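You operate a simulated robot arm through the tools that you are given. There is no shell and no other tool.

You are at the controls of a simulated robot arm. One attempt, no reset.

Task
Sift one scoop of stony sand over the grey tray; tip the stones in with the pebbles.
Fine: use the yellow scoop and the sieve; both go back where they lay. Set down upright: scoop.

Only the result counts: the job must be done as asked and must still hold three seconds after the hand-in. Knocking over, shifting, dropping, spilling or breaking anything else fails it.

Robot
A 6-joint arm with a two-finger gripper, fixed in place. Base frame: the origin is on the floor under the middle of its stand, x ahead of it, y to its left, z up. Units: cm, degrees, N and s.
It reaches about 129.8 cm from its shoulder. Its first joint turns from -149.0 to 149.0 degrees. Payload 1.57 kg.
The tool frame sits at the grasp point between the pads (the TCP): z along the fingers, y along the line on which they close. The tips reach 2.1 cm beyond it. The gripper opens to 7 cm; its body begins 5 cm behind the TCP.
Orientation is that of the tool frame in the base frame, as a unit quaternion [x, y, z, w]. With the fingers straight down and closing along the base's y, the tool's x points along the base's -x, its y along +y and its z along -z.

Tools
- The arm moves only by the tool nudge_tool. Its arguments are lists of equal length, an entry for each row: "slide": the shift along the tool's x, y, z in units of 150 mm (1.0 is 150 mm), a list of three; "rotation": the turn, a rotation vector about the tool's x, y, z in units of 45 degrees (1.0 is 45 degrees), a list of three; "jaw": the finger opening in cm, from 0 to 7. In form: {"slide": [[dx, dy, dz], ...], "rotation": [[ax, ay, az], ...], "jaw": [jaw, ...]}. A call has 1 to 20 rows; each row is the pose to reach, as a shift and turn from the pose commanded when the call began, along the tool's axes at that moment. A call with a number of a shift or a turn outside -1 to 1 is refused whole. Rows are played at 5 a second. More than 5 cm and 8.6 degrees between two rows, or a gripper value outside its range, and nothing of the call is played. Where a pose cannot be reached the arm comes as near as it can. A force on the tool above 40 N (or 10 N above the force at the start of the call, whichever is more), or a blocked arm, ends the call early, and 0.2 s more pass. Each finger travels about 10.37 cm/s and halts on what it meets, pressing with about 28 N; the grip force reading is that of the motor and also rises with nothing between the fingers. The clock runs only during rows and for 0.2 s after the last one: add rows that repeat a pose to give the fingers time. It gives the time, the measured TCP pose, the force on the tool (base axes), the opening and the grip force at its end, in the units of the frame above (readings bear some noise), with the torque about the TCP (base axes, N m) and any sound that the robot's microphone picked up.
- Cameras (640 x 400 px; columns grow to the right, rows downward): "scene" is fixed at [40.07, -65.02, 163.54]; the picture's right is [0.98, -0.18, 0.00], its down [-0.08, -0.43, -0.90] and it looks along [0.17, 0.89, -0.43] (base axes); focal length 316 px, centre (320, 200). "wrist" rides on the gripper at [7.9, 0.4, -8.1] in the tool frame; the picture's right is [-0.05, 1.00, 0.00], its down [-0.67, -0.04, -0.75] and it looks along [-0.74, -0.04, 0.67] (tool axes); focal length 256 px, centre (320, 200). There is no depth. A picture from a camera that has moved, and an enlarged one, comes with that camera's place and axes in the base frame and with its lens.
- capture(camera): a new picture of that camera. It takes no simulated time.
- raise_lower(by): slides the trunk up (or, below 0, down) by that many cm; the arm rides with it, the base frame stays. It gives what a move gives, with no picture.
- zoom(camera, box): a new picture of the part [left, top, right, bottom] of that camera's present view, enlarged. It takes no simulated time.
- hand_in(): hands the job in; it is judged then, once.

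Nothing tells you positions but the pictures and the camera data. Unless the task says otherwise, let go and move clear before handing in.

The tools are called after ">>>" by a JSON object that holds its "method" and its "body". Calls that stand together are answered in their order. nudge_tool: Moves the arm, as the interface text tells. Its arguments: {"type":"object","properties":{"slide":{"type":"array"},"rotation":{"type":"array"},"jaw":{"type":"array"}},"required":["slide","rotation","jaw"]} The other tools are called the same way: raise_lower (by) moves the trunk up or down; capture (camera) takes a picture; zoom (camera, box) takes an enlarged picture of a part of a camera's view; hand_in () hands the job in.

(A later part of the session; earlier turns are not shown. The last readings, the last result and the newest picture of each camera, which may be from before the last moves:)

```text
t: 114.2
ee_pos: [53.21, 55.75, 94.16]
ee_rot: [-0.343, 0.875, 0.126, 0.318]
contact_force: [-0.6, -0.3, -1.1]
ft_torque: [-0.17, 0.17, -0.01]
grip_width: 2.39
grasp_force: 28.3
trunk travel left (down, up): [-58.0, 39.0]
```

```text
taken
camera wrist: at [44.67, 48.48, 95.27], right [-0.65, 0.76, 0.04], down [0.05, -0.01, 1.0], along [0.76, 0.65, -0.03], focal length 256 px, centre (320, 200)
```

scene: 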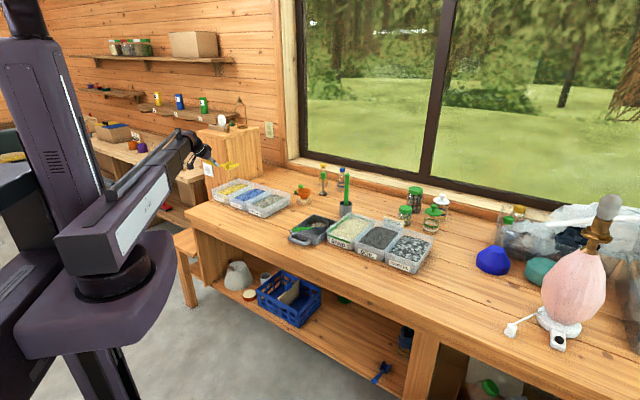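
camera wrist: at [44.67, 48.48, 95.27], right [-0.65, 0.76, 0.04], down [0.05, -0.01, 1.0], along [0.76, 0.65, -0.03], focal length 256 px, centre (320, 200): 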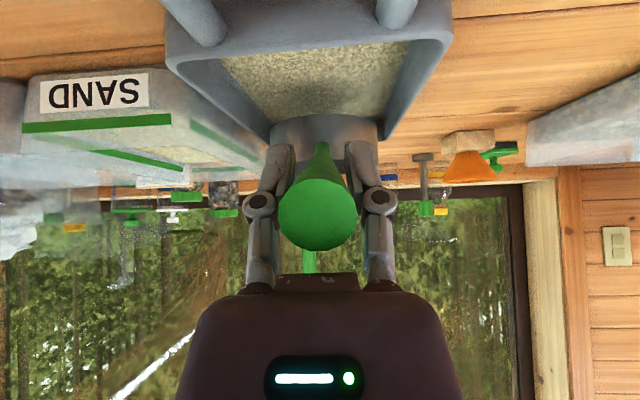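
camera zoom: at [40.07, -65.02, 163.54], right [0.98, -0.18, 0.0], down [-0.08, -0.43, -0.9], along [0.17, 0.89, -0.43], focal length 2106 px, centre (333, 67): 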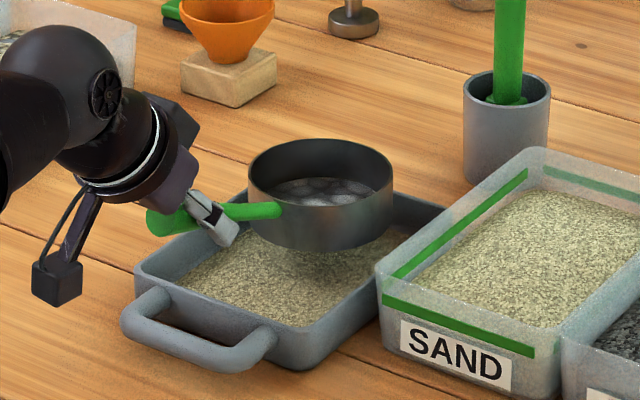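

Sand has collected in the tray and grey stones remain. I'll check the sieve closely and shake once more to be thorough.

>>> {"method": "nudge_tool", "body": {"slide": [[0, 0.08, 0], [0, -0.08, 0], [0, 0.08, 0], [0, -0.08, 0], [0, 0.08, 0], [0, -0.08, 0], [0, 0.08, 0], [0, -0.08, 0], [0, 0.08, 0], [0, -0.08, 0], [0, 0.08, 0], [0, -0.08, 0], [0, 0, 0], [0, 0, 0], [0, 0, 0]], "rotation": [[0, 0, 0], [0, 0, 0], [0, 0, 0], [0, 0, 0], [0, 0, 0], [0, 0, 0], [0, 0, 0], [0, 0, 0], [0, 0, 0], [0, 0, 0], [0, 0, 0], [0, 0, 0], [0, 0, 0], [0, 0, 0], [0, 0, 0]], "jaw": [0.5, 0.5, 0.5, 0.5, 0.5, 0.5, 0.5, 0.5, 0.5, 0.5, 0.5, 0.5, 0.5, 0.5, 0.5]}}

>>> {"method": "zoom", "body": {"camera": "scene", "box": [290, 200, 346, 235]}}

```text
t: 117.4
ee_pos: [53.25, 55.69, 94.26]
ee_rot: [-0.343, 0.875, 0.125, 0.319]
contact_force: [-0.4, -1.1, -1.8]
ft_torque: [-0.17, 0.16, -0.04]
grip_width: 2.39
grasp_force: 28.4
trunk travel left (down, up): [-58.0, 39.0]
```

```text
11.43 times, centred on (318, 218) of scene
camera zoom: at [40.07, -65.02, 163.54], right [0.98, -0.18, 0.0], down [-0.08, -0.43, -0.9], along [0.17, 0.89, -0.43], focal length 3611 px, centre (343, 0)
```

zoom: 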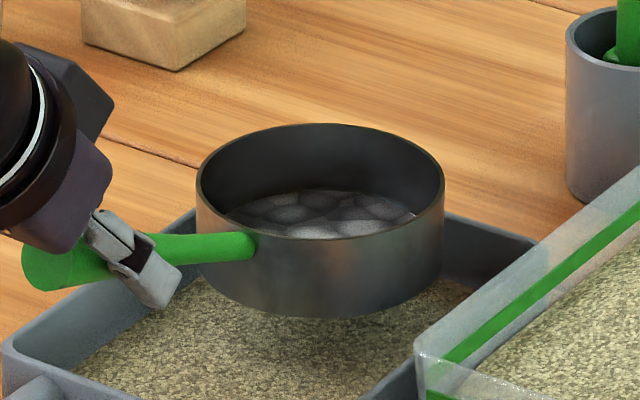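

Only stones remain in the sieve. I'll raise it above the bin rims and carry it to the pebbles bin.

>>> {"method": "raise_lower", "body": {"by": 9}}

>>> {"method": "nudge_tool", "body": {"slide": [[-0.0134, -0.184, 0.011], [-0.0268, -0.3675, 0.022], [-0.0402, -0.551, 0.033], [-0.0536, -0.735, 0.0441]], "rotation": [[0, 0, 0], [0, 0, 0], [0, 0, 0], [0, 0, 0]], "jaw": [0.5, 0.5, 0.5, 0.5]}}

>>> {"method": "nudge_tool", "body": {"slide": [[-0.0134, -0.184, 0.011], [-0.0268, -0.3675, 0.022], [-0.0402, -0.551, 0.033], [-0.0536, -0.735, 0.0441]], "rotation": [[0, 0, 0], [0, 0, 0], [0, 0, 0], [0, 0, 0]], "jaw": [0.5, 0.5, 0.5, 0.5]}}

>>> {"method": "capture", "body": {"camera": "wrist"}}

>>> {"method": "zoom", "body": {"camera": "scene", "box": [300, 170, 460, 270]}}

```text
t: 118.7
ee_pos: [53.16, 55.77, 103.17]
ee_rot: [-0.343, 0.875, 0.125, 0.319]
contact_force: [0.2, 0.2, -1.4]
ft_torque: [-0.13, 0.14, 0.02]
grip_width: 2.37
grasp_force: 28.1
trunk travel left (down, up): [-67.0, 30.0]
```

```text
t: 119.7
ee_pos: [61.57, 48.31, 103.15]
ee_rot: [-0.344, 0.874, 0.127, 0.318]
contact_force: [0.0, 0.0, -1.3]
ft_torque: [-0.18, 0.17, -0.04]
grip_width: 2.37
grasp_force: 28.1
trunk travel left (down, up): [-67.0, 30.0]
```

```text
t: 120.7
ee_pos: [70.09, 40.94, 103.16]
ee_rot: [-0.343, 0.875, 0.126, 0.319]
contact_force: [0.5, -0.3, -1.5]
ft_torque: [-0.15, 0.14, -0.04]
grip_width: 2.38
grasp_force: 27.9
trunk travel left (down, up): [-67.0, 30.0]
```

```text
taken
camera wrist: at [61.35, 33.61, 104.27], right [-0.65, 0.76, 0.04], down [0.05, -0.01, 1.0], along [0.76, 0.65, -0.03], focal length 256 px, centre (320, 200)
```

wrist: 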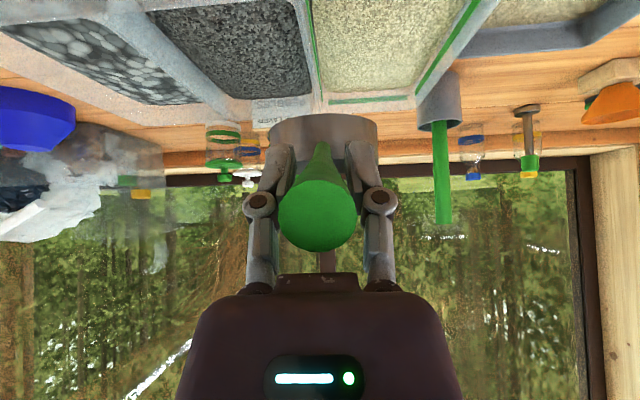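

```text
4.00 times, centred on (380, 220) of scene
camera zoom: at [40.07, -65.02, 163.54], right [0.98, -0.18, 0.0], down [-0.08, -0.43, -0.9], along [0.17, 0.89, -0.43], focal length 1264 px, centre (80, 120)
```

zoom: 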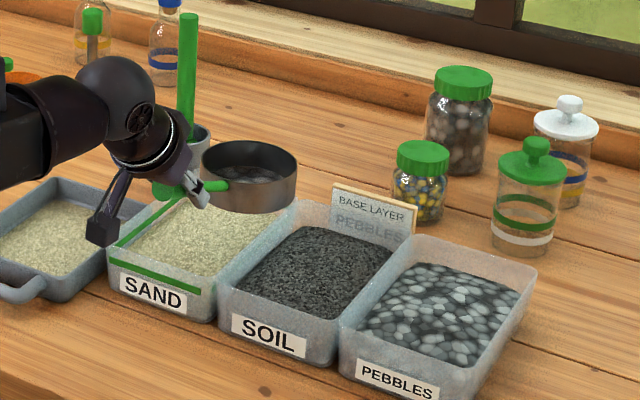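

I'm halfway, with the sieve level and clear of the bins. Continuing.

>>> {"method": "nudge_tool", "body": {"slide": [[-0.0134, -0.184, 0.011], [-0.0268, -0.3675, 0.022], [-0.0402, -0.551, 0.033], [-0.0536, -0.735, 0.0441]], "rotation": [[0, 0, 0], [0, 0, 0], [0, 0, 0], [0, 0, 0]], "jaw": [0.5, 0.5, 0.5, 0.5]}}

>>> {"method": "nudge_tool", "body": {"slide": [[-0.0134, -0.184, 0.011], [-0.0268, -0.3675, 0.022], [-0.0402, -0.551, 0.033], [-0.0536, -0.735, 0.0441], [-0.0536, -0.735, 0.0441]], "rotation": [[0, 0, 0], [0, 0, 0], [0, 0, 0], [0, 0, 0], [0, 0, 0]], "jaw": [0.5, 0.5, 0.5, 0.5, 0.5]}}

>>> {"method": "capture", "body": {"camera": "wrist"}}

>>> {"method": "zoom", "body": {"camera": "scene", "box": [330, 180, 458, 260]}}

```text
t: 121.7
ee_pos: [78.17, 33.5, 103.21]
ee_rot: [-0.343, 0.874, 0.127, 0.318]
contact_force: [-0.1, -0.5, -1.4]
ft_torque: [-0.14, 0.17, -0.01]
grip_width: 2.43
grasp_force: 27.8
trunk travel left (down, up): [-67.0, 30.0]
```

```text
t: 122.9
ee_pos: [86.27, 26.3, 103.32]
ee_rot: [-0.343, 0.875, 0.127, 0.319]
contact_force: [0.6, -0.3, -0.6]
ft_torque: [-0.17, 0.16, -0.03]
grip_width: 2.39
grasp_force: 28.2
trunk travel left (down, up): [-67.0, 30.0]
```

```text
taken
camera wrist: at [77.74, 19.04, 104.28], right [-0.65, 0.76, 0.04], down [0.05, -0.01, 1.0], along [0.76, 0.65, -0.03], focal length 256 px, centre (320, 200)
```

wrist: 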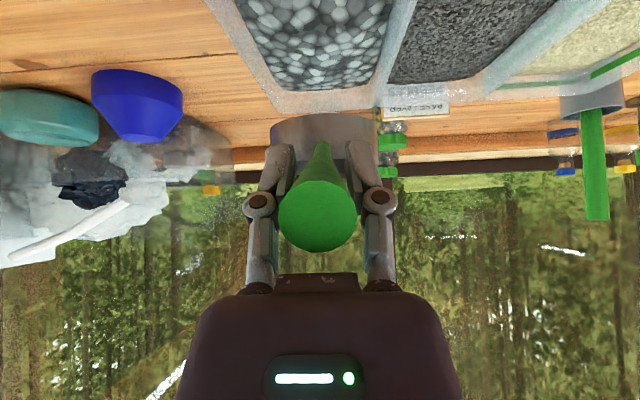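

```text
5.00 times, centred on (394, 220) of scene
camera zoom: at [40.07, -65.02, 163.54], right [0.98, -0.18, 0.0], down [-0.08, -0.43, -0.9], along [0.17, 0.89, -0.43], focal length 1580 px, centre (-50, 100)
```

zoom: 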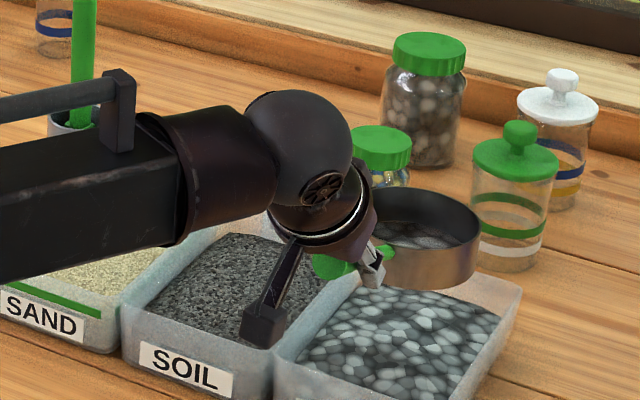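

The sieve is centred over the pebbles bin. I'll raise 10 cm and pitch it forward 45°, keeping it above the bin.

>>> {"method": "raise_lower", "body": {"by": 10}}

>>> {"method": "nudge_tool", "body": {"slide": [[-0.018, 0, 0.015], [-0.041, 0, 0.034], [-0.066, 0, 0.056], [-0.097, 0, 0.081], [-0.158, 0, 0.133], [-0.225, 0, 0.189]], "rotation": [[0, 0.167, 0], [0, 0.333, 0], [0, 0.5, 0], [0, 0.667, 0], [0, 0.833, 0], [0, 1.0, 0]], "jaw": [0.5, 0.5, 0.5, 0.5, 0.5, 0.5]}}

>>> {"method": "capture", "body": {"camera": "wrist"}}

>>> {"method": "zoom", "body": {"camera": "scene", "box": [330, 170, 458, 250]}}

```text
t: 124.2
ee_pos: [86.37, 26.36, 113.26]
ee_rot: [-0.343, 0.874, 0.125, 0.32]
contact_force: [-0.5, -0.6, -2.0]
ft_torque: [-0.16, 0.13, 0.0]
grip_width: 2.37
grasp_force: 28.0
trunk travel left (down, up): [-77.0, 20.0]
```

```text
t: 125.6
ee_pos: [89.75, 29.21, 108.85]
ee_rot: [-0.365, 0.93, -0.015, -0.041]
contact_force: [0.0, 0.3, -2.8]
ft_torque: [-0.08, 0.07, 0.04]
grip_width: 2.39
grasp_force: 27.6
out of reach, approached as far as the arm can: row 1, 2, 3, 4, 5, 6
trunk travel left (down, up): [-77.0, 20.0]
```

```text
taken
camera wrist: at [84.1, 24.8, 117.6], right [-0.64, 0.77, 0.0], down [0.56, 0.47, 0.68], along [0.53, 0.44, -0.73], focal length 256 px, centre (320, 200)
```

wrist: 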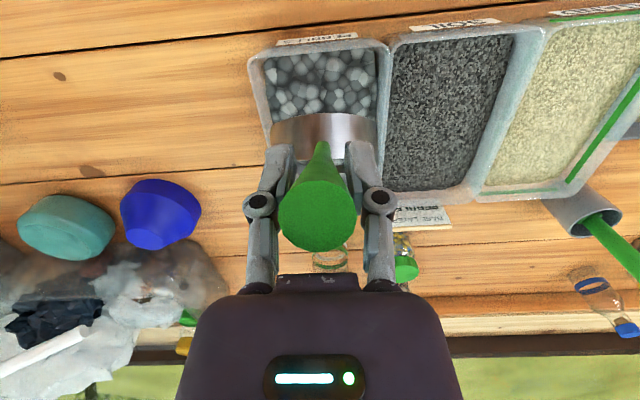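

```text
5.00 times, centred on (394, 210) of scene
camera zoom: at [40.07, -65.02, 163.54], right [0.98, -0.18, 0.0], down [-0.08, -0.43, -0.9], along [0.17, 0.89, -0.43], focal length 1580 px, centre (-50, 150)
```

zoom: 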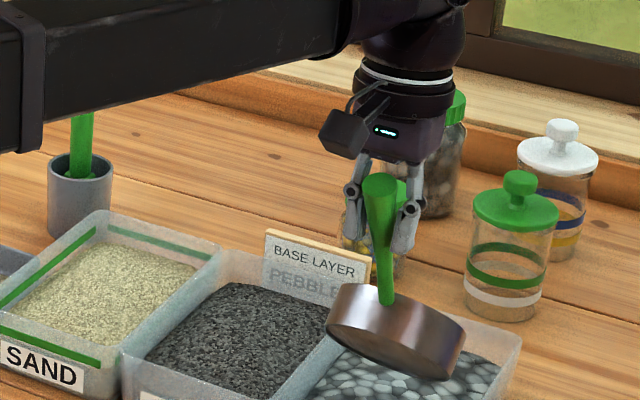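

All clear. I'll continue tipping to about 67°, still over the bin.

>>> {"method": "nudge_tool", "body": {"slide": [[-0.113, 0, -0.01], [-0.233, 0, -0.02], [-0.373, 0, -0.032], [-0.373, 0, -0.032], [-0.373, 0, -0.032]], "rotation": [[0, 0.167, 0], [0, 0.333, 0], [0, 0.5, 0], [0, 0.5, 0], [0, 0.5, 0]], "jaw": [0.5, 0.5, 0.5, 0.5, 0.5]}}

>>> {"method": "capture", "body": {"camera": "wrist"}}

>>> {"method": "zoom", "body": {"camera": "scene", "box": [330, 170, 458, 250]}}

```text
t: 126.8
ee_pos: [93.66, 33.13, 110.8]
ee_rot: [-0.356, 0.905, -0.085, -0.218]
contact_force: [-1.6, 0.7, -13.0]
ft_torque: [0.0, -0.49, -0.06]
grip_width: 2.4
grasp_force: 28.1
out of reach, approached as far as the arm can: row 1, 2, 3, 4, 5
trunk travel left (down, up): [-77.0, 20.0]
```

```text
taken
camera wrist: at [90.96, 31.2, 121.63], right [-0.65, 0.76, -0.02], down [0.71, 0.61, 0.36], along [0.29, 0.22, -0.93], focal length 256 px, centre (320, 200)
```

wrist: 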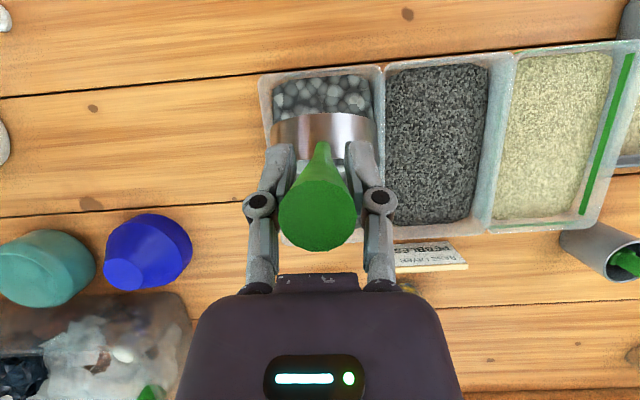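

```text
5.00 times, centred on (394, 210) of scene
camera zoom: at [40.07, -65.02, 163.54], right [0.98, -0.18, 0.0], down [-0.08, -0.43, -0.9], along [0.17, 0.89, -0.43], focal length 1580 px, centre (-50, 150)
```

zoom: 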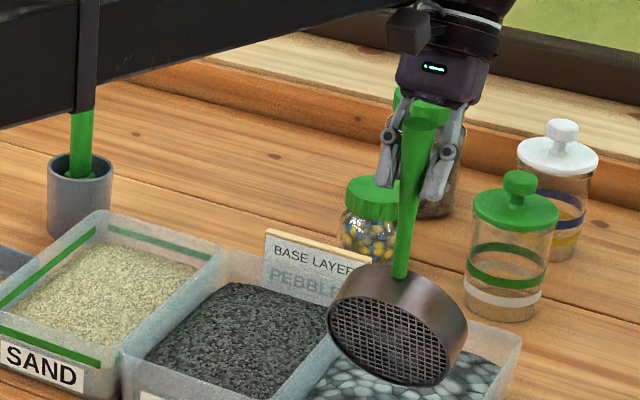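

The force reads -13 N downward: the camera pod is likely touching the underside of the boom. I'll look closely before going further.

>>> {"method": "zoom", "body": {"camera": "scene", "box": [380, 205, 444, 245]}}

>>> {"method": "zoom", "body": {"camera": "scene", "box": [360, 150, 456, 210]}}

>>> {"method": "zoom", "body": {"camera": "wrist", "box": [240, 60, 400, 160]}}

```text
10.00 times, centred on (412, 225) of scene
camera zoom: at [40.07, -65.02, 163.54], right [0.98, -0.18, 0.0], down [-0.08, -0.43, -0.9], along [0.17, 0.89, -0.43], focal length 3160 px, centre (-600, -50)
```

zoom: 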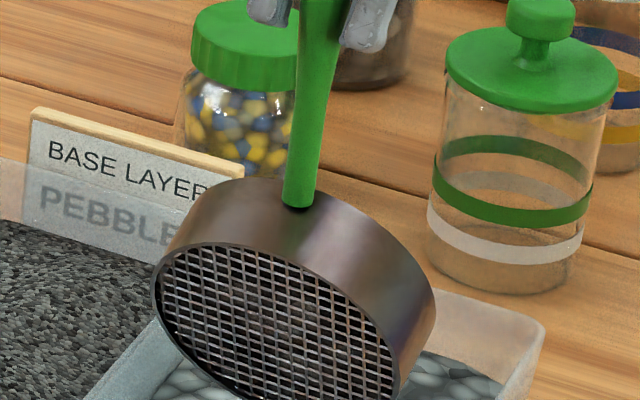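

```text
6.67 times, centred on (408, 180) of scene
camera zoom: at [40.07, -65.02, 163.54], right [0.98, -0.18, 0.0], down [-0.08, -0.43, -0.9], along [0.17, 0.89, -0.43], focal length 2106 px, centre (-267, 333)
```

zoom: 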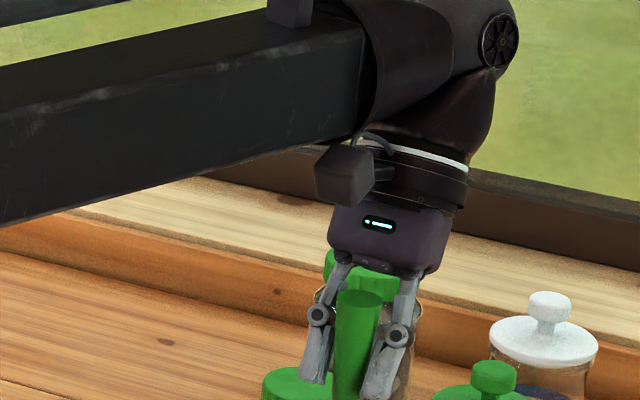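

```text
4.00 times, centred on (320, 110) of wrist
camera zoom: at [90.96, 31.2, 121.63], right [-0.65, 0.76, -0.02], down [0.71, 0.61, 0.36], along [0.29, 0.22, -0.93], focal length 1024 px, centre (320, 560)
```

zoom: 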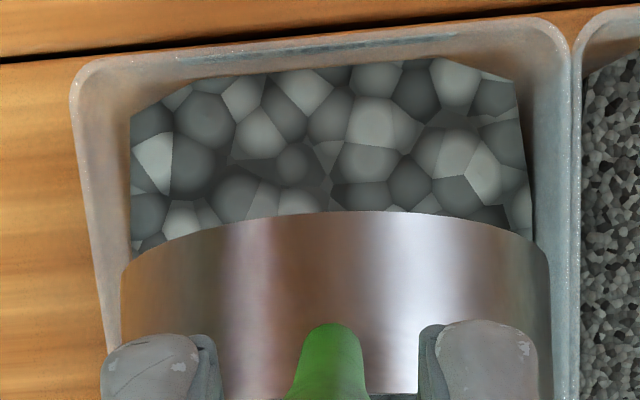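

The pod is resting against the wrist housing, so I won't push further this way. I'll tilt back and check whether the stones left the sieve.

>>> {"method": "nudge_tool", "body": {"slide": [[0.13, 0, 0.066], [0.24, 0, 0.122], [0.327, 0, 0.167], [0.37, 0, 0.189], [0.41, 0, 0.21], [0.44, 0, 0.224]], "rotation": [[0, -0.167, 0], [0, -0.333, 0], [0, -0.5, 0], [0, -0.667, 0], [0, -0.833, 0], [0, -1.0, 0]], "jaw": [0.5, 0.5, 0.5, 0.5, 0.5, 0.5]}}

>>> {"method": "zoom", "body": {"camera": "scene", "box": [350, 180, 446, 240]}}

>>> {"method": "capture", "body": {"camera": "wrist"}}

```text
t: 128.2
ee_pos: [88.28, 28.03, 109.79]
ee_rot: [-0.361, 0.92, 0.057, 0.144]
contact_force: [-0.2, 0.7, -1.7]
ft_torque: [-0.15, 0.09, 0.03]
grip_width: 2.39
grasp_force: 28.0
out of reach, approached as far as the arm can: row 1, 2, 3, 4, 5, 6
trunk travel left (down, up): [-77.0, 20.0]
```

```text
6.67 times, centred on (398, 210) of scene
camera zoom: at [40.07, -65.02, 163.54], right [0.98, -0.18, 0.0], down [-0.08, -0.43, -0.9], along [0.17, 0.89, -0.43], focal length 2106 px, centre (-200, 133)
```

zoom: 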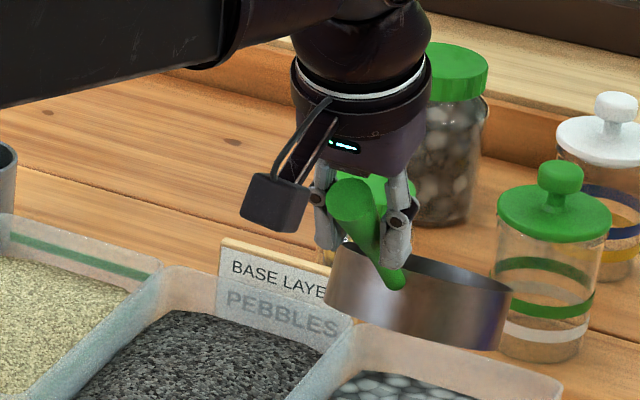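

```text
taken
camera wrist: at [80.61, 21.61, 115.02], right [-0.64, 0.77, 0.02], down [0.32, 0.25, 0.91], along [0.69, 0.59, -0.41], focal length 256 px, centre (320, 200)
```

wrist: 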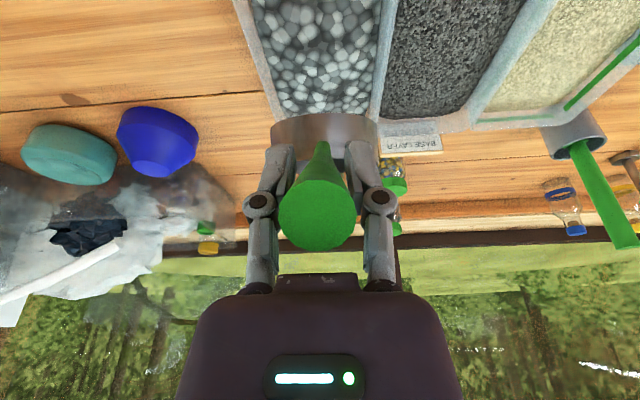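

>>> {"method": "nudge_tool", "body": {"slide": [[0.04, 0, -0.014], [0.08, 0, -0.027], [0.127, 0, -0.041], [0.127, 0, -0.041]], "rotation": [[0, -0.165, 0], [0, -0.33, 0], [0, -0.489, 0], [0, -0.489, 0]], "jaw": [0.5, 0.5, 0.5, 0.5]}}

>>> {"method": "zoom", "body": {"camera": "scene", "box": [360, 180, 440, 230]}}

>>> {"method": "zoom", "body": {"camera": "scene", "box": [360, 215, 456, 275]}}

```text
t: 129.2
ee_pos: [86.93, 26.72, 113.03]
ee_rot: [-0.344, 0.876, 0.124, 0.315]
contact_force: [-0.3, 0.0, -1.4]
ft_torque: [-0.13, 0.2, 0.02]
grip_width: 2.4
grasp_force: 27.9
out of reach, approached as far as the arm can: row 1, 2, 3, 4
trunk travel left (down, up): [-77.0, 20.0]
```

```text
8.00 times, centred on (400, 205) of scene
camera zoom: at [40.07, -65.02, 163.54], right [0.98, -0.18, 0.0], down [-0.08, -0.43, -0.9], along [0.17, 0.89, -0.43], focal length 2528 px, centre (-320, 160)
```

zoom: 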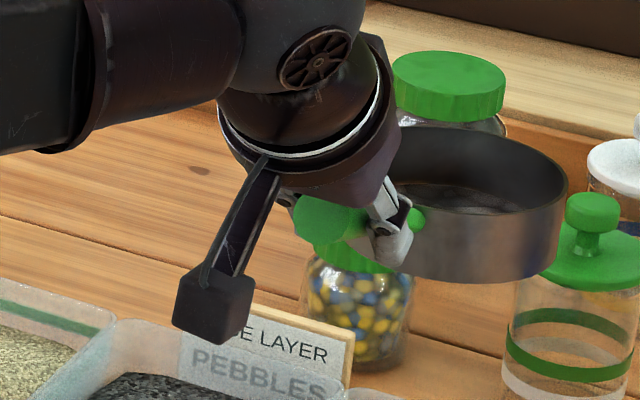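

```text
6.67 times, centred on (408, 245) of scene
camera zoom: at [40.07, -65.02, 163.54], right [0.98, -0.18, 0.0], down [-0.08, -0.43, -0.9], along [0.17, 0.89, -0.43], focal length 2106 px, centre (-267, -100)
```

zoom: 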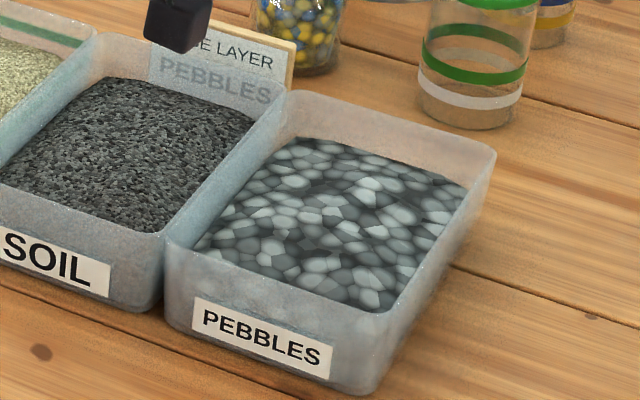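

>>> {"method": "zoom", "body": {"camera": "scene", "box": [400, 190, 440, 215]}}

```text
16.00 times, centred on (420, 202) of scene
camera zoom: at [40.07, -65.02, 163.54], right [0.98, -0.18, 0.0], down [-0.08, -0.43, -0.9], along [0.17, 0.89, -0.43], focal length 5055 px, centre (-1280, 160)
```

zoom: 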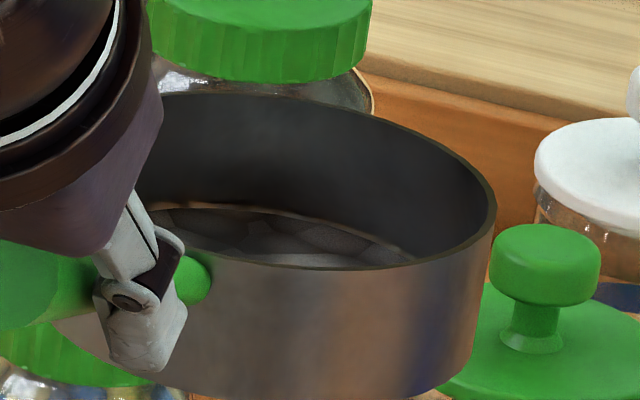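

The stones are still in the sieve, so 65° isn't enough, and pitching further that way makes the wrist collide with itself. I'll swing the handle round to the left so the tipping plane is across the boom, where a wrist roll can tip it past 90°. The sieve stays over the pebbles bin while I yaw.

>>> {"method": "raise_lower", "body": {"by": 1}}

>>> {"method": "nudge_tool", "body": {"slide": [[0.0132, 0.1193, -0.0111], [0.015, 0.2371, -0.0126], [0.0056, 0.3509, -0.0047], [-0.0145, 0.4593, 0.0121], [-0.0446, 0.5603, 0.0375], [-0.0842, 0.6526, 0.0706], [-0.132, 0.7345, 0.1108]], "rotation": [[0.1019, 0, 0.1234], [0.2038, 0, 0.2468], [0.3057, 0, 0.3702], [0.4076, 0, 0.4936], [0.5095, 0, 0.617], [0.6114, 0, 0.7404], [0.7133, 0, 0.8638]], "jaw": [0.5, 0.5, 0.5, 0.5, 0.5, 0.5, 0.5]}}

>>> {"method": "capture", "body": {"camera": "wrist"}}

>>> {"method": "capture", "body": {"camera": "scene"}}

```text
t: 129.8
ee_pos: [86.85, 26.62, 114.1]
ee_rot: [-0.344, 0.876, 0.124, 0.315]
contact_force: [0.5, 0.4, -1.8]
ft_torque: [-0.15, 0.15, -0.02]
grip_width: 2.38
grasp_force: 28.4
trunk travel left (down, up): [-78.0, 19.0]
```

```text
t: 131.4
ee_pos: [81.29, 36.7, 114.19]
ee_rot: [0.063, 0.939, -0.022, 0.337]
contact_force: [-0.2, 0.2, -1.6]
ft_torque: [0.0, 0.21, 0.01]
grip_width: 2.41
grasp_force: 28.3
trunk travel left (down, up): [-78.0, 19.0]
```

```text
taken
camera wrist: at [70.13, 38.64, 115.25], right [0.17, 0.98, 0.03], down [0.03, -0.04, 1.0], along [0.98, -0.17, -0.04], focal length 256 px, centre (320, 200)
```

wrist: 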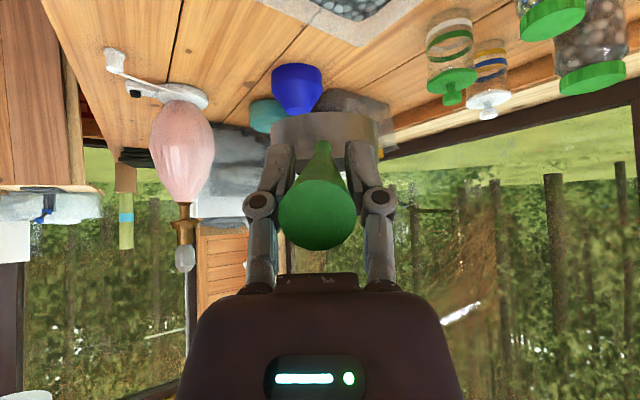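

```text
taken
```

scene: 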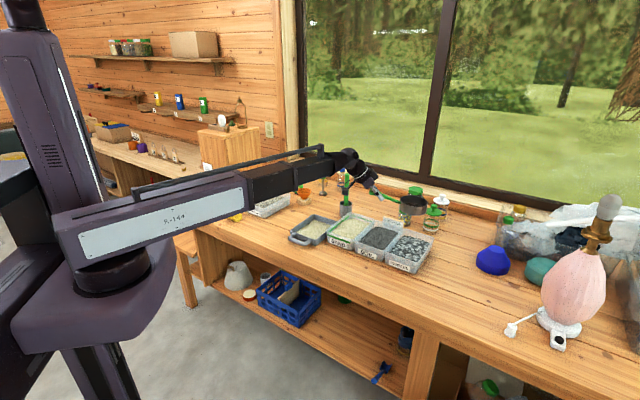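

The sieve is still centred over the pebbles. I'll do the second half of the yaw.

>>> {"method": "nudge_tool", "body": {"slide": [[-0.0058, 0.1193, 0.0048], [-0.0229, 0.2371, 0.0192], [-0.0513, 0.3509, 0.043], [-0.0903, 0.4593, 0.0758], [-0.1395, 0.5603, 0.1171], [-0.1979, 0.6526, 0.1662], [-0.2648, 0.7345, 0.2223]], "rotation": [[0.1019, 0, 0.1234], [0.2038, 0, 0.2468], [0.3057, 0, 0.3702], [0.4076, 0, 0.4936], [0.5095, 0, 0.617], [0.6114, 0, 0.7404], [0.7133, 0, 0.8638]], "jaw": [0.5, 0.5, 0.5, 0.5, 0.5, 0.5, 0.5]}}

>>> {"method": "capture", "body": {"camera": "wrist"}}

>>> {"method": "zoom", "body": {"camera": "scene", "box": [310, 140, 470, 240]}}

```text
t: 133.0
ee_pos: [87.93, 46.92, 114.02]
ee_rot: [0.457, 0.823, -0.163, 0.295]
contact_force: [0.2, 0.6, -1.9]
ft_torque: [0.17, 0.11, -0.02]
grip_width: 2.43
grasp_force: 28.2
trunk travel left (down, up): [-78.0, 19.0]
```

```text
taken
camera wrist: at [82.28, 56.79, 115.21], right [0.87, 0.49, 0.03], down [-0.01, -0.05, 1.0], along [0.49, -0.87, -0.04], focal length 256 px, centre (320, 200)
```

wrist: 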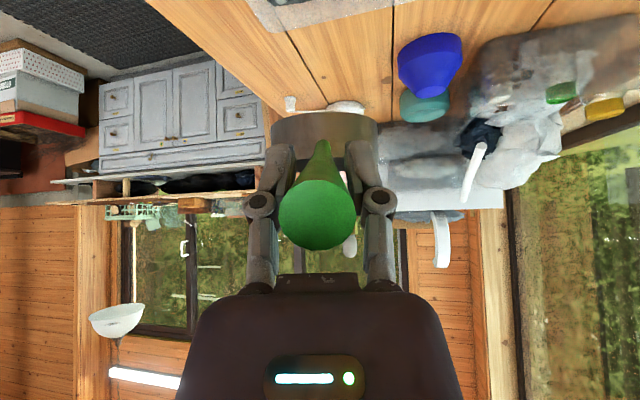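

```text
4.00 times, centred on (390, 190) of scene
camera zoom: at [40.07, -65.02, 163.54], right [0.98, -0.18, 0.0], down [-0.08, -0.43, -0.9], along [0.17, 0.89, -0.43], focal length 1264 px, centre (40, 240)
```

zoom: 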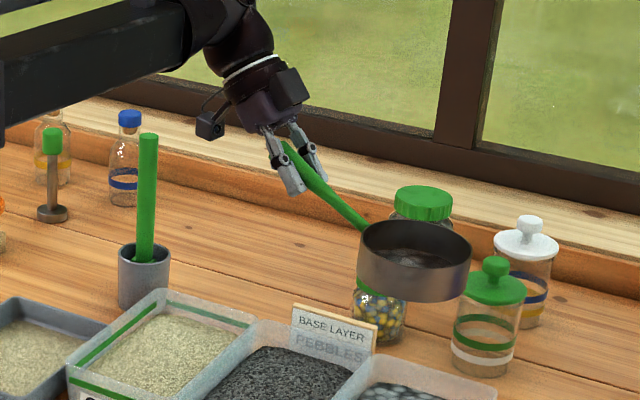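

The yaw is complete, with the sieve over the bin and the handle to the left. I'll start tipping, first 45°, moving right to hold the sieve in place.

>>> {"method": "nudge_tool", "body": {"slide": [[-0.0278, 0, 0.0229], [-0.0678, 0, 0.0561], [-0.1187, 0, 0.0981], [-0.1809, 0, 0.1495], [-0.2524, 0, 0.2085], [-0.3315, 0, 0.2739]], "rotation": [[0, 0.167, 0], [0, 0.333, 0], [0, 0.5, 0], [0, 0.667, 0], [0, 0.833, 0], [0, 1.0, 0]], "jaw": [0.5, 0.5, 0.5, 0.5, 0.5, 0.5]}}

>>> {"method": "capture", "body": {"camera": "wrist"}}

>>> {"method": "zoom", "body": {"camera": "scene", "box": [310, 150, 470, 250]}}

```text
t: 134.4
ee_pos: [91.08, 41.21, 109.95]
ee_rot: [0.483, 0.874, 0.024, -0.044]
contact_force: [0.5, -0.1, -1.4]
ft_torque: [0.09, 0.04, 0.03]
grip_width: 2.41
grasp_force: 28.3
out of reach, approached as far as the arm can: row 1, 2, 3, 4, 5, 6
trunk travel left (down, up): [-78.0, 19.0]
```

```text
taken
camera wrist: at [87.76, 47.46, 118.74], right [0.87, 0.49, 0.0], down [0.36, -0.64, 0.68], along [0.33, -0.59, -0.74], focal length 256 px, centre (320, 200)
```

wrist: 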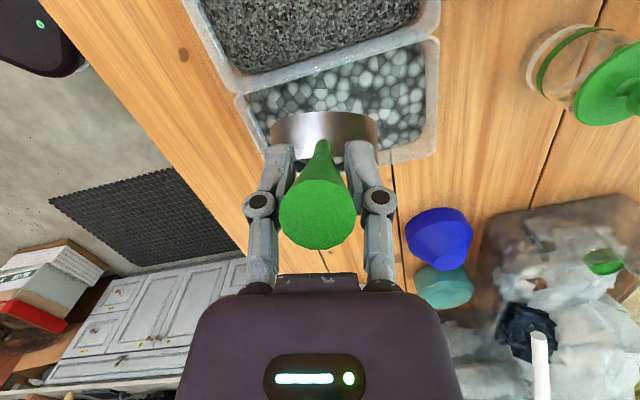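

```text
4.00 times, centred on (390, 200) of scene
camera zoom: at [40.07, -65.02, 163.54], right [0.98, -0.18, 0.0], down [-0.08, -0.43, -0.9], along [0.17, 0.89, -0.43], focal length 1264 px, centre (40, 200)
```

zoom: 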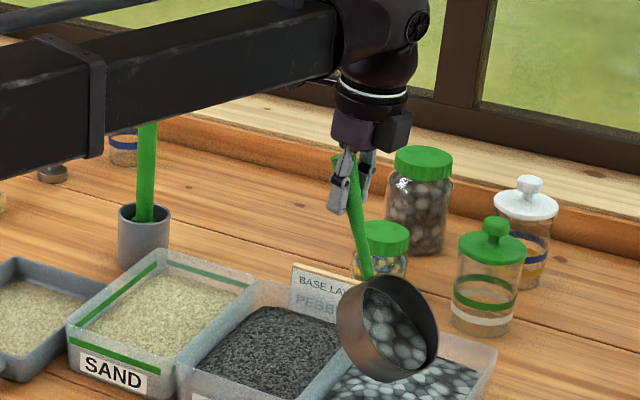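

All is as computed and the stones still ride along at 45°. Continuing to 67° and then on to 90°, with a force check between.

>>> {"method": "nudge_tool", "body": {"slide": [[-0.1114, 0, -0.0112], [-0.2302, 0, -0.0231], [-0.3542, 0, -0.0356]], "rotation": [[0, 0.167, 0], [0, 0.333, 0], [0, 0.5, 0]], "jaw": [0.5, 0.5, 0.5]}}

>>> {"method": "capture", "body": {"camera": "wrist"}}

>>> {"method": "zoom", "body": {"camera": "scene", "box": [310, 150, 470, 250]}}

```text
t: 135.2
ee_pos: [94.07, 36.68, 111.95]
ee_rot: [0.469, 0.849, 0.117, -0.213]
contact_force: [-0.5, -0.5, -1.9]
ft_torque: [-0.02, 0.0, 0.0]
grip_width: 2.43
grasp_force: 28.0
out of reach, approached as far as the arm can: row 1, 2, 3
trunk travel left (down, up): [-78.0, 19.0]
```

```text
taken
camera wrist: at [92.71, 39.69, 122.88], right [0.87, 0.49, -0.02], down [0.47, -0.81, 0.34], along [0.15, -0.31, -0.94], focal length 256 px, centre (320, 200)
```

wrist: 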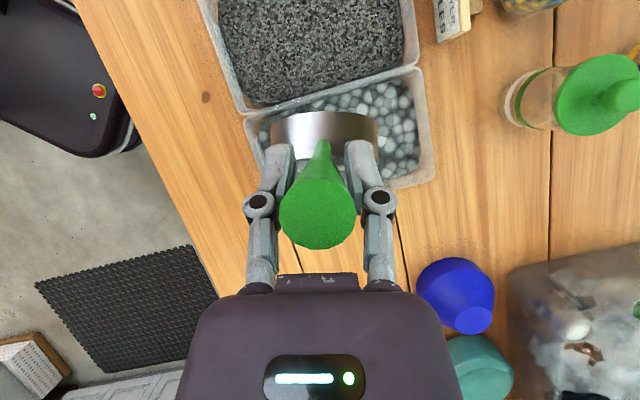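

```text
4.00 times, centred on (390, 200) of scene
camera zoom: at [40.07, -65.02, 163.54], right [0.98, -0.18, 0.0], down [-0.08, -0.43, -0.9], along [0.17, 0.89, -0.43], focal length 1264 px, centre (40, 200)
```

zoom: 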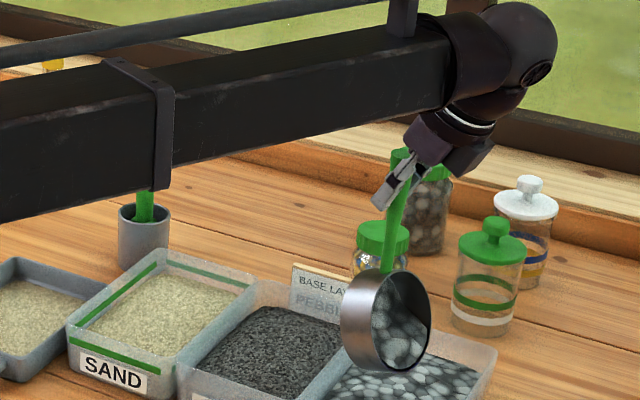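

>>> {"method": "nudge_tool", "body": {"slide": [[-0.1117, 0, -0.0597], [-0.224, 0, -0.1196], [-0.224, 0, -0.1196]], "rotation": [[0, 0.167, 0], [0, 0.333, 0], [0, 0.333, 0]], "jaw": [0.5, 0.5, 0.5]}}

>>> {"method": "raise_lower", "body": {"by": -2}}

>>> {"method": "capture", "body": {"camera": "wrist"}}

>>> {"method": "zoom", "body": {"camera": "scene", "box": [330, 160, 458, 240]}}

```text
t: 136.0
ee_pos: [96.04, 33.52, 114.88]
ee_rot: [0.45, 0.814, 0.177, -0.321]
contact_force: [0.2, -0.6, -1.0]
ft_torque: [-0.03, 0.01, 0.01]
grip_width: 2.41
grasp_force: 27.9
out of reach, approached as far as the arm can: row 1, 2, 3
trunk travel left (down, up): [-78.0, 19.0]
```

```text
t: 136.6
ee_pos: [96.19, 33.61, 112.87]
ee_rot: [0.45, 0.814, 0.177, -0.321]
contact_force: [-0.3, -0.1, -1.4]
ft_torque: [-0.07, -0.05, 0.03]
grip_width: 2.38
grasp_force: 28.4
trunk travel left (down, up): [-76.0, 21.0]
```

```text
taken
camera wrist: at [96.31, 34.07, 124.15], right [0.87, 0.5, -0.04], down [0.5, -0.86, 0.09], along [0.01, -0.1, -1.0], focal length 256 px, centre (320, 200)
```

wrist: 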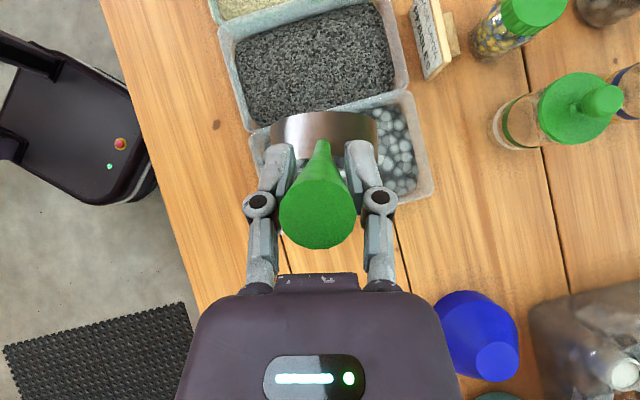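

```text
5.00 times, centred on (394, 200) of scene
camera zoom: at [40.07, -65.02, 163.54], right [0.98, -0.18, 0.0], down [-0.08, -0.43, -0.9], along [0.17, 0.89, -0.43], focal length 1580 px, centre (-50, 200)
```

zoom: 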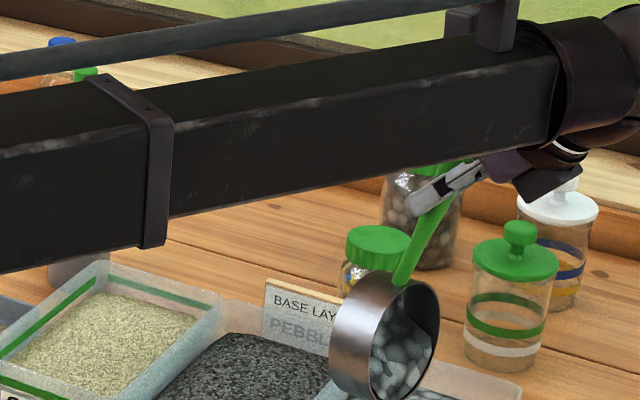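

At about 82° the stones still hold. The boom and gripper are well clear, so I'll tip past 90°.

>>> {"method": "nudge_tool", "body": {"slide": [[-0.0926, 0, -0.0864], [-0.1803, 0, -0.1682], [-0.1803, 0, -0.1682]], "rotation": [[0, 0.167, 0], [0, 0.333, 0], [0, 0.333, 0]], "jaw": [0.5, 0.5, 0.5]}}

>>> {"method": "capture", "body": {"camera": "wrist"}}

>>> {"method": "zoom", "body": {"camera": "scene", "box": [330, 160, 458, 240]}}

```text
t: 137.4
ee_pos: [98.07, 30.4, 116.65]
ee_rot: [0.423, 0.766, 0.234, -0.424]
contact_force: [0.1, -0.5, -2.1]
ft_torque: [-0.09, -0.07, 0.01]
grip_width: 2.39
grasp_force: 28.0
out of reach, approached as far as the arm can: row 1, 2, 3
trunk travel left (down, up): [-76.0, 21.0]
```

```text
taken
camera wrist: at [99.86, 28.46, 127.57], right [0.86, 0.51, -0.05], down [0.49, -0.85, -0.17], along [-0.12, 0.12, -0.98], focal length 256 px, centre (320, 200)
```

wrist: 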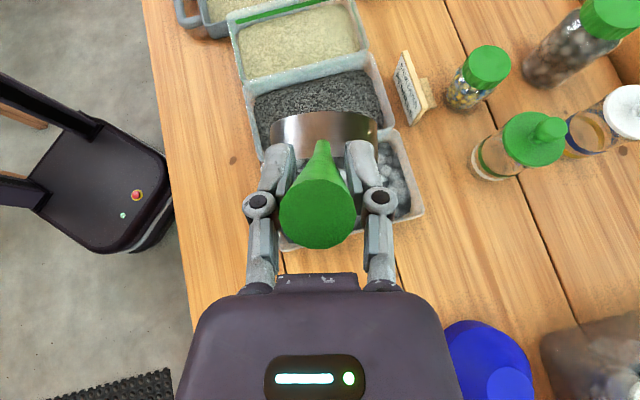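

```text
5.00 times, centred on (394, 200) of scene
camera zoom: at [40.07, -65.02, 163.54], right [0.98, -0.18, 0.0], down [-0.08, -0.43, -0.9], along [0.17, 0.89, -0.43], focal length 1580 px, centre (-50, 200)
```

zoom: 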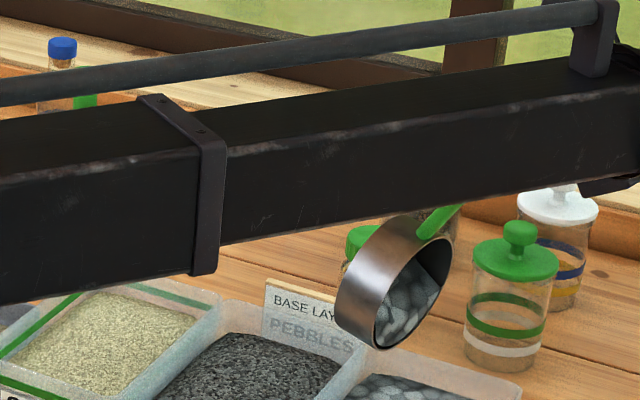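

Still holding at 97°. I'll lower a bit and keep rotating toward 112°.

>>> {"method": "raise_lower", "body": {"by": -4}}

>>> {"method": "nudge_tool", "body": {"slide": [[-0.0637, 0, -0.1016], [-0.1204, 0, -0.192], [-0.1204, 0, -0.192]], "rotation": [[0, 0.167, 0], [0, 0.333, 0], [0, 0.333, 0]], "jaw": [0.5, 0.5, 0.5]}}

>>> {"method": "capture", "body": {"camera": "wrist"}}

>>> {"method": "zoom", "body": {"camera": "scene", "box": [330, 170, 458, 250]}}

```text
t: 138.3
ee_pos: [98.08, 30.33, 112.57]
ee_rot: [0.424, 0.765, 0.235, -0.424]
contact_force: [-0.3, 0.0, -1.8]
ft_torque: [-0.08, -0.04, 0.02]
grip_width: 2.41
grasp_force: 28.7
trunk travel left (down, up): [-72.0, 25.0]
```

```text
t: 139.1
ee_pos: [99.81, 27.7, 116.97]
ee_rot: [0.39, 0.703, 0.289, -0.52]
contact_force: [0.5, 0.3, -1.6]
ft_torque: [-0.14, -0.1, -0.03]
grip_width: 2.39
grasp_force: 28.5
out of reach, approached as far as the arm can: row 1, 2, 3
trunk travel left (down, up): [-72.0, 25.0]
```

```text
taken
camera wrist: at [103.11, 23.33, 126.91], right [0.85, 0.52, -0.05], down [0.45, -0.79, -0.42], along [-0.26, 0.33, -0.91], focal length 256 px, centre (320, 200)
```

wrist: 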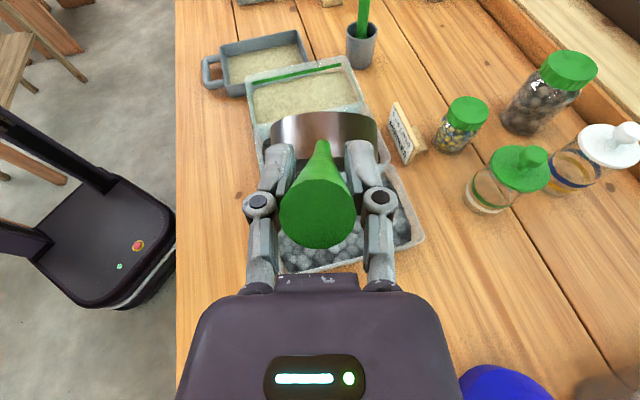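

```text
5.00 times, centred on (394, 210) of scene
camera zoom: at [40.07, -65.02, 163.54], right [0.98, -0.18, 0.0], down [-0.08, -0.43, -0.9], along [0.17, 0.89, -0.43], focal length 1580 px, centre (-50, 150)
```

zoom: 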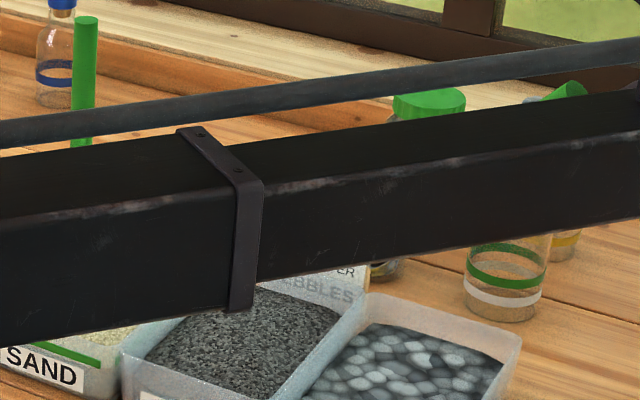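

The boom hides the sieve from the scene camera now. I'll lower further and continue to about 125° to be sure they drop, then swing back and check.

>>> {"method": "raise_lower", "body": {"by": -5}}

>>> {"method": "nudge_tool", "body": {"slide": [[-0.02, 0, -0.07], [-0.036, 0, -0.12], [-0.036, 0, -0.12], [-0.036, 0, -0.12]], "rotation": [[0, 0.167, 0], [0, 0.28, 0], [0, 0.28, 0], [0, 0.28, 0]], "jaw": [0.5, 0.5, 0.5, 0.5]}}

>>> {"method": "capture", "body": {"camera": "wrist"}}

>>> {"method": "capture", "body": {"camera": "scene"}}

```text
t: 140.0
ee_pos: [100.01, 27.64, 111.9]
ee_rot: [0.39, 0.703, 0.289, -0.52]
contact_force: [0.1, 0.5, -1.6]
ft_torque: [-0.14, -0.14, 0.01]
grip_width: 2.4
grasp_force: 27.7
trunk travel left (down, up): [-67.0, 30.0]
```

```text
t: 141.0
ee_pos: [100.76, 27.19, 115.94]
ee_rot: [0.359, 0.641, 0.332, -0.591]
contact_force: [1.2, 1.0, -1.6]
ft_torque: [-0.17, -0.07, -0.02]
grip_width: 2.42
grasp_force: 27.5
out of reach, approached as far as the arm can: row 1, 2, 3, 4
trunk travel left (down, up): [-67.0, 30.0]
```

```text
taken
camera wrist: at [104.98, 21.21, 124.46], right [0.85, 0.52, -0.05], down [0.39, -0.7, -0.6], along [-0.35, 0.5, -0.8], focal length 256 px, centre (320, 200)
```

wrist: 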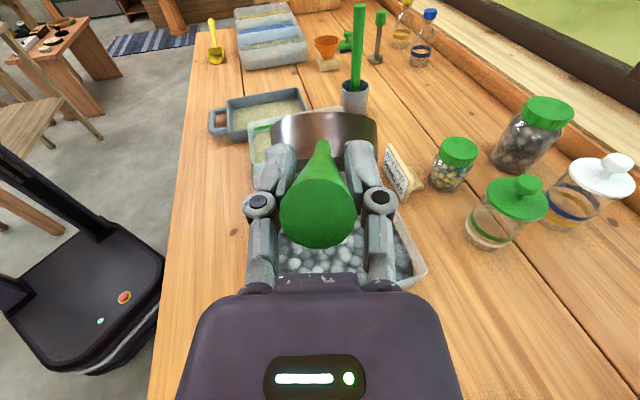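

```text
taken
```

scene: 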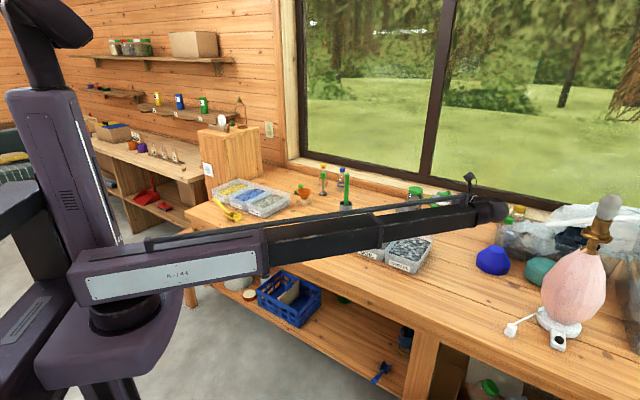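

>>> {"method": "zoom", "body": {"camera": "wrist", "box": [230, 100, 450, 290]}}

>>> {"method": "zoom", "body": {"camera": "scene", "box": [350, 200, 446, 280]}}

```text
2.11 times, centred on (340, 195) of wrist
camera zoom: at [104.98, 21.21, 124.46], right [0.85, 0.52, -0.05], down [0.39, -0.7, -0.6], along [-0.35, 0.5, -0.8], focal length 539 px, centre (278, 210)
```

zoom: 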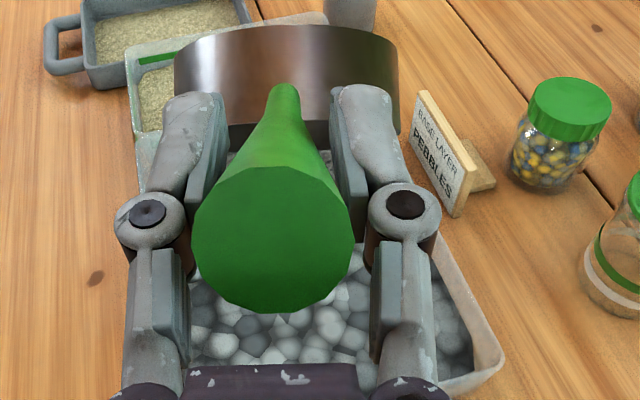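

```text
5.00 times, centred on (398, 240) of scene
camera zoom: at [40.07, -65.02, 163.54], right [0.98, -0.18, 0.0], down [-0.08, -0.43, -0.9], along [0.17, 0.89, -0.43], focal length 1580 px, centre (-70, 0)
```

zoom: 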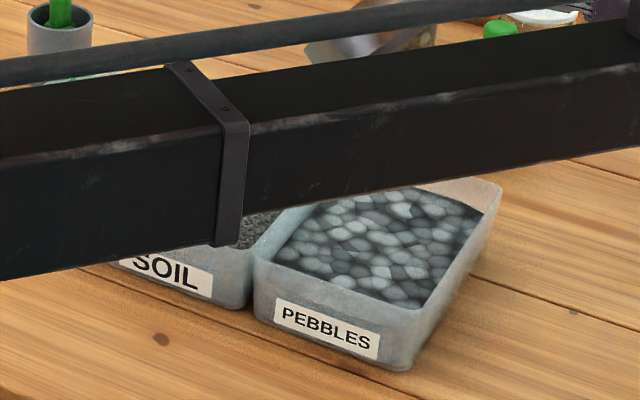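

I'll raise back up first (the sieve swings lower on the way back), then rotate back to where the scene camera can see inside it.

>>> {"method": "raise_lower", "body": {"by": 11}}

>>> {"method": "nudge_tool", "body": {"slide": [[0.004, 0, 0.053], [0.01, 0, 0.126], [0.018, 0, 0.219], [0.026, 0, 0.326], [0.035, 0, 0.432], [0.043, 0, 0.532]], "rotation": [[0, -0.157, 0], [0, -0.315, 0], [0, -0.472, 0], [0, -0.629, 0], [0, -0.787, 0], [0, -0.944, 0]], "jaw": [0.5, 0.5, 0.5, 0.5, 0.5, 0.5]}}

>>> {"method": "zoom", "body": {"camera": "scene", "box": [330, 160, 458, 240]}}

>>> {"method": "capture", "body": {"camera": "wrist"}}

```text
t: 142.4
ee_pos: [100.77, 27.31, 126.93]
ee_rot: [0.359, 0.641, 0.332, -0.592]
contact_force: [0.0, 0.1, -2.6]
ft_torque: [-0.16, -0.07, -0.01]
grip_width: 2.41
grasp_force: 27.7
trunk travel left (down, up): [-78.0, 19.0]
```

```text
t: 143.8
ee_pos: [96.26, 34.11, 114.78]
ee_rot: [0.455, 0.812, 0.179, -0.318]
contact_force: [0.0, 0.3, -1.5]
ft_torque: [-0.05, -0.03, -0.03]
grip_width: 2.38
grasp_force: 28.6
out of reach, approached as far as the arm can: row 1, 2, 3, 4, 5, 6
trunk travel left (down, up): [-78.0, 19.0]
```

```text
5.00 times, centred on (394, 200) of scene
camera zoom: at [40.07, -65.02, 163.54], right [0.98, -0.18, 0.0], down [-0.08, -0.43, -0.9], along [0.17, 0.89, -0.43], focal length 1580 px, centre (-50, 200)
```

zoom: 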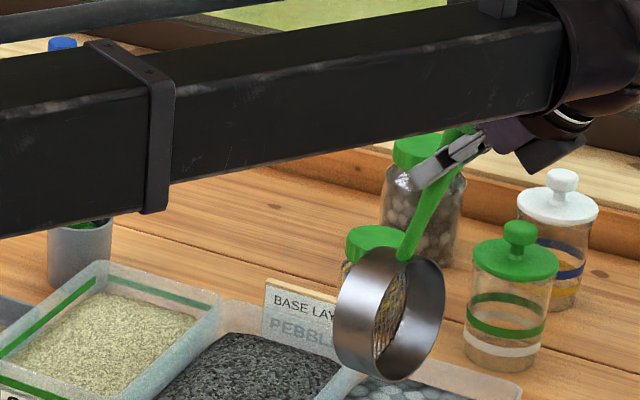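

```text
taken
camera wrist: at [96.59, 34.73, 126.1], right [0.87, 0.49, -0.03], down [0.49, -0.87, 0.09], along [0.02, -0.1, -0.99], focal length 256 px, centre (320, 200)
```

wrist: 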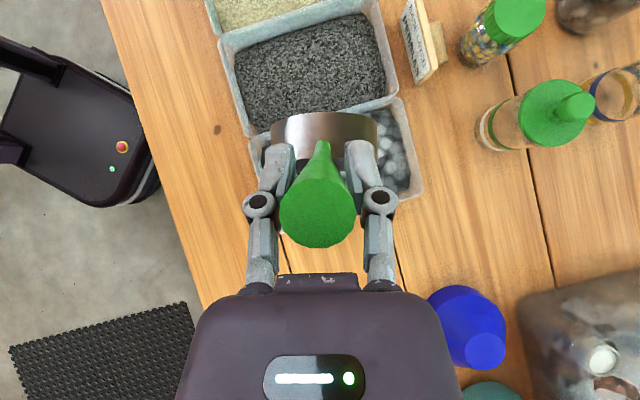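

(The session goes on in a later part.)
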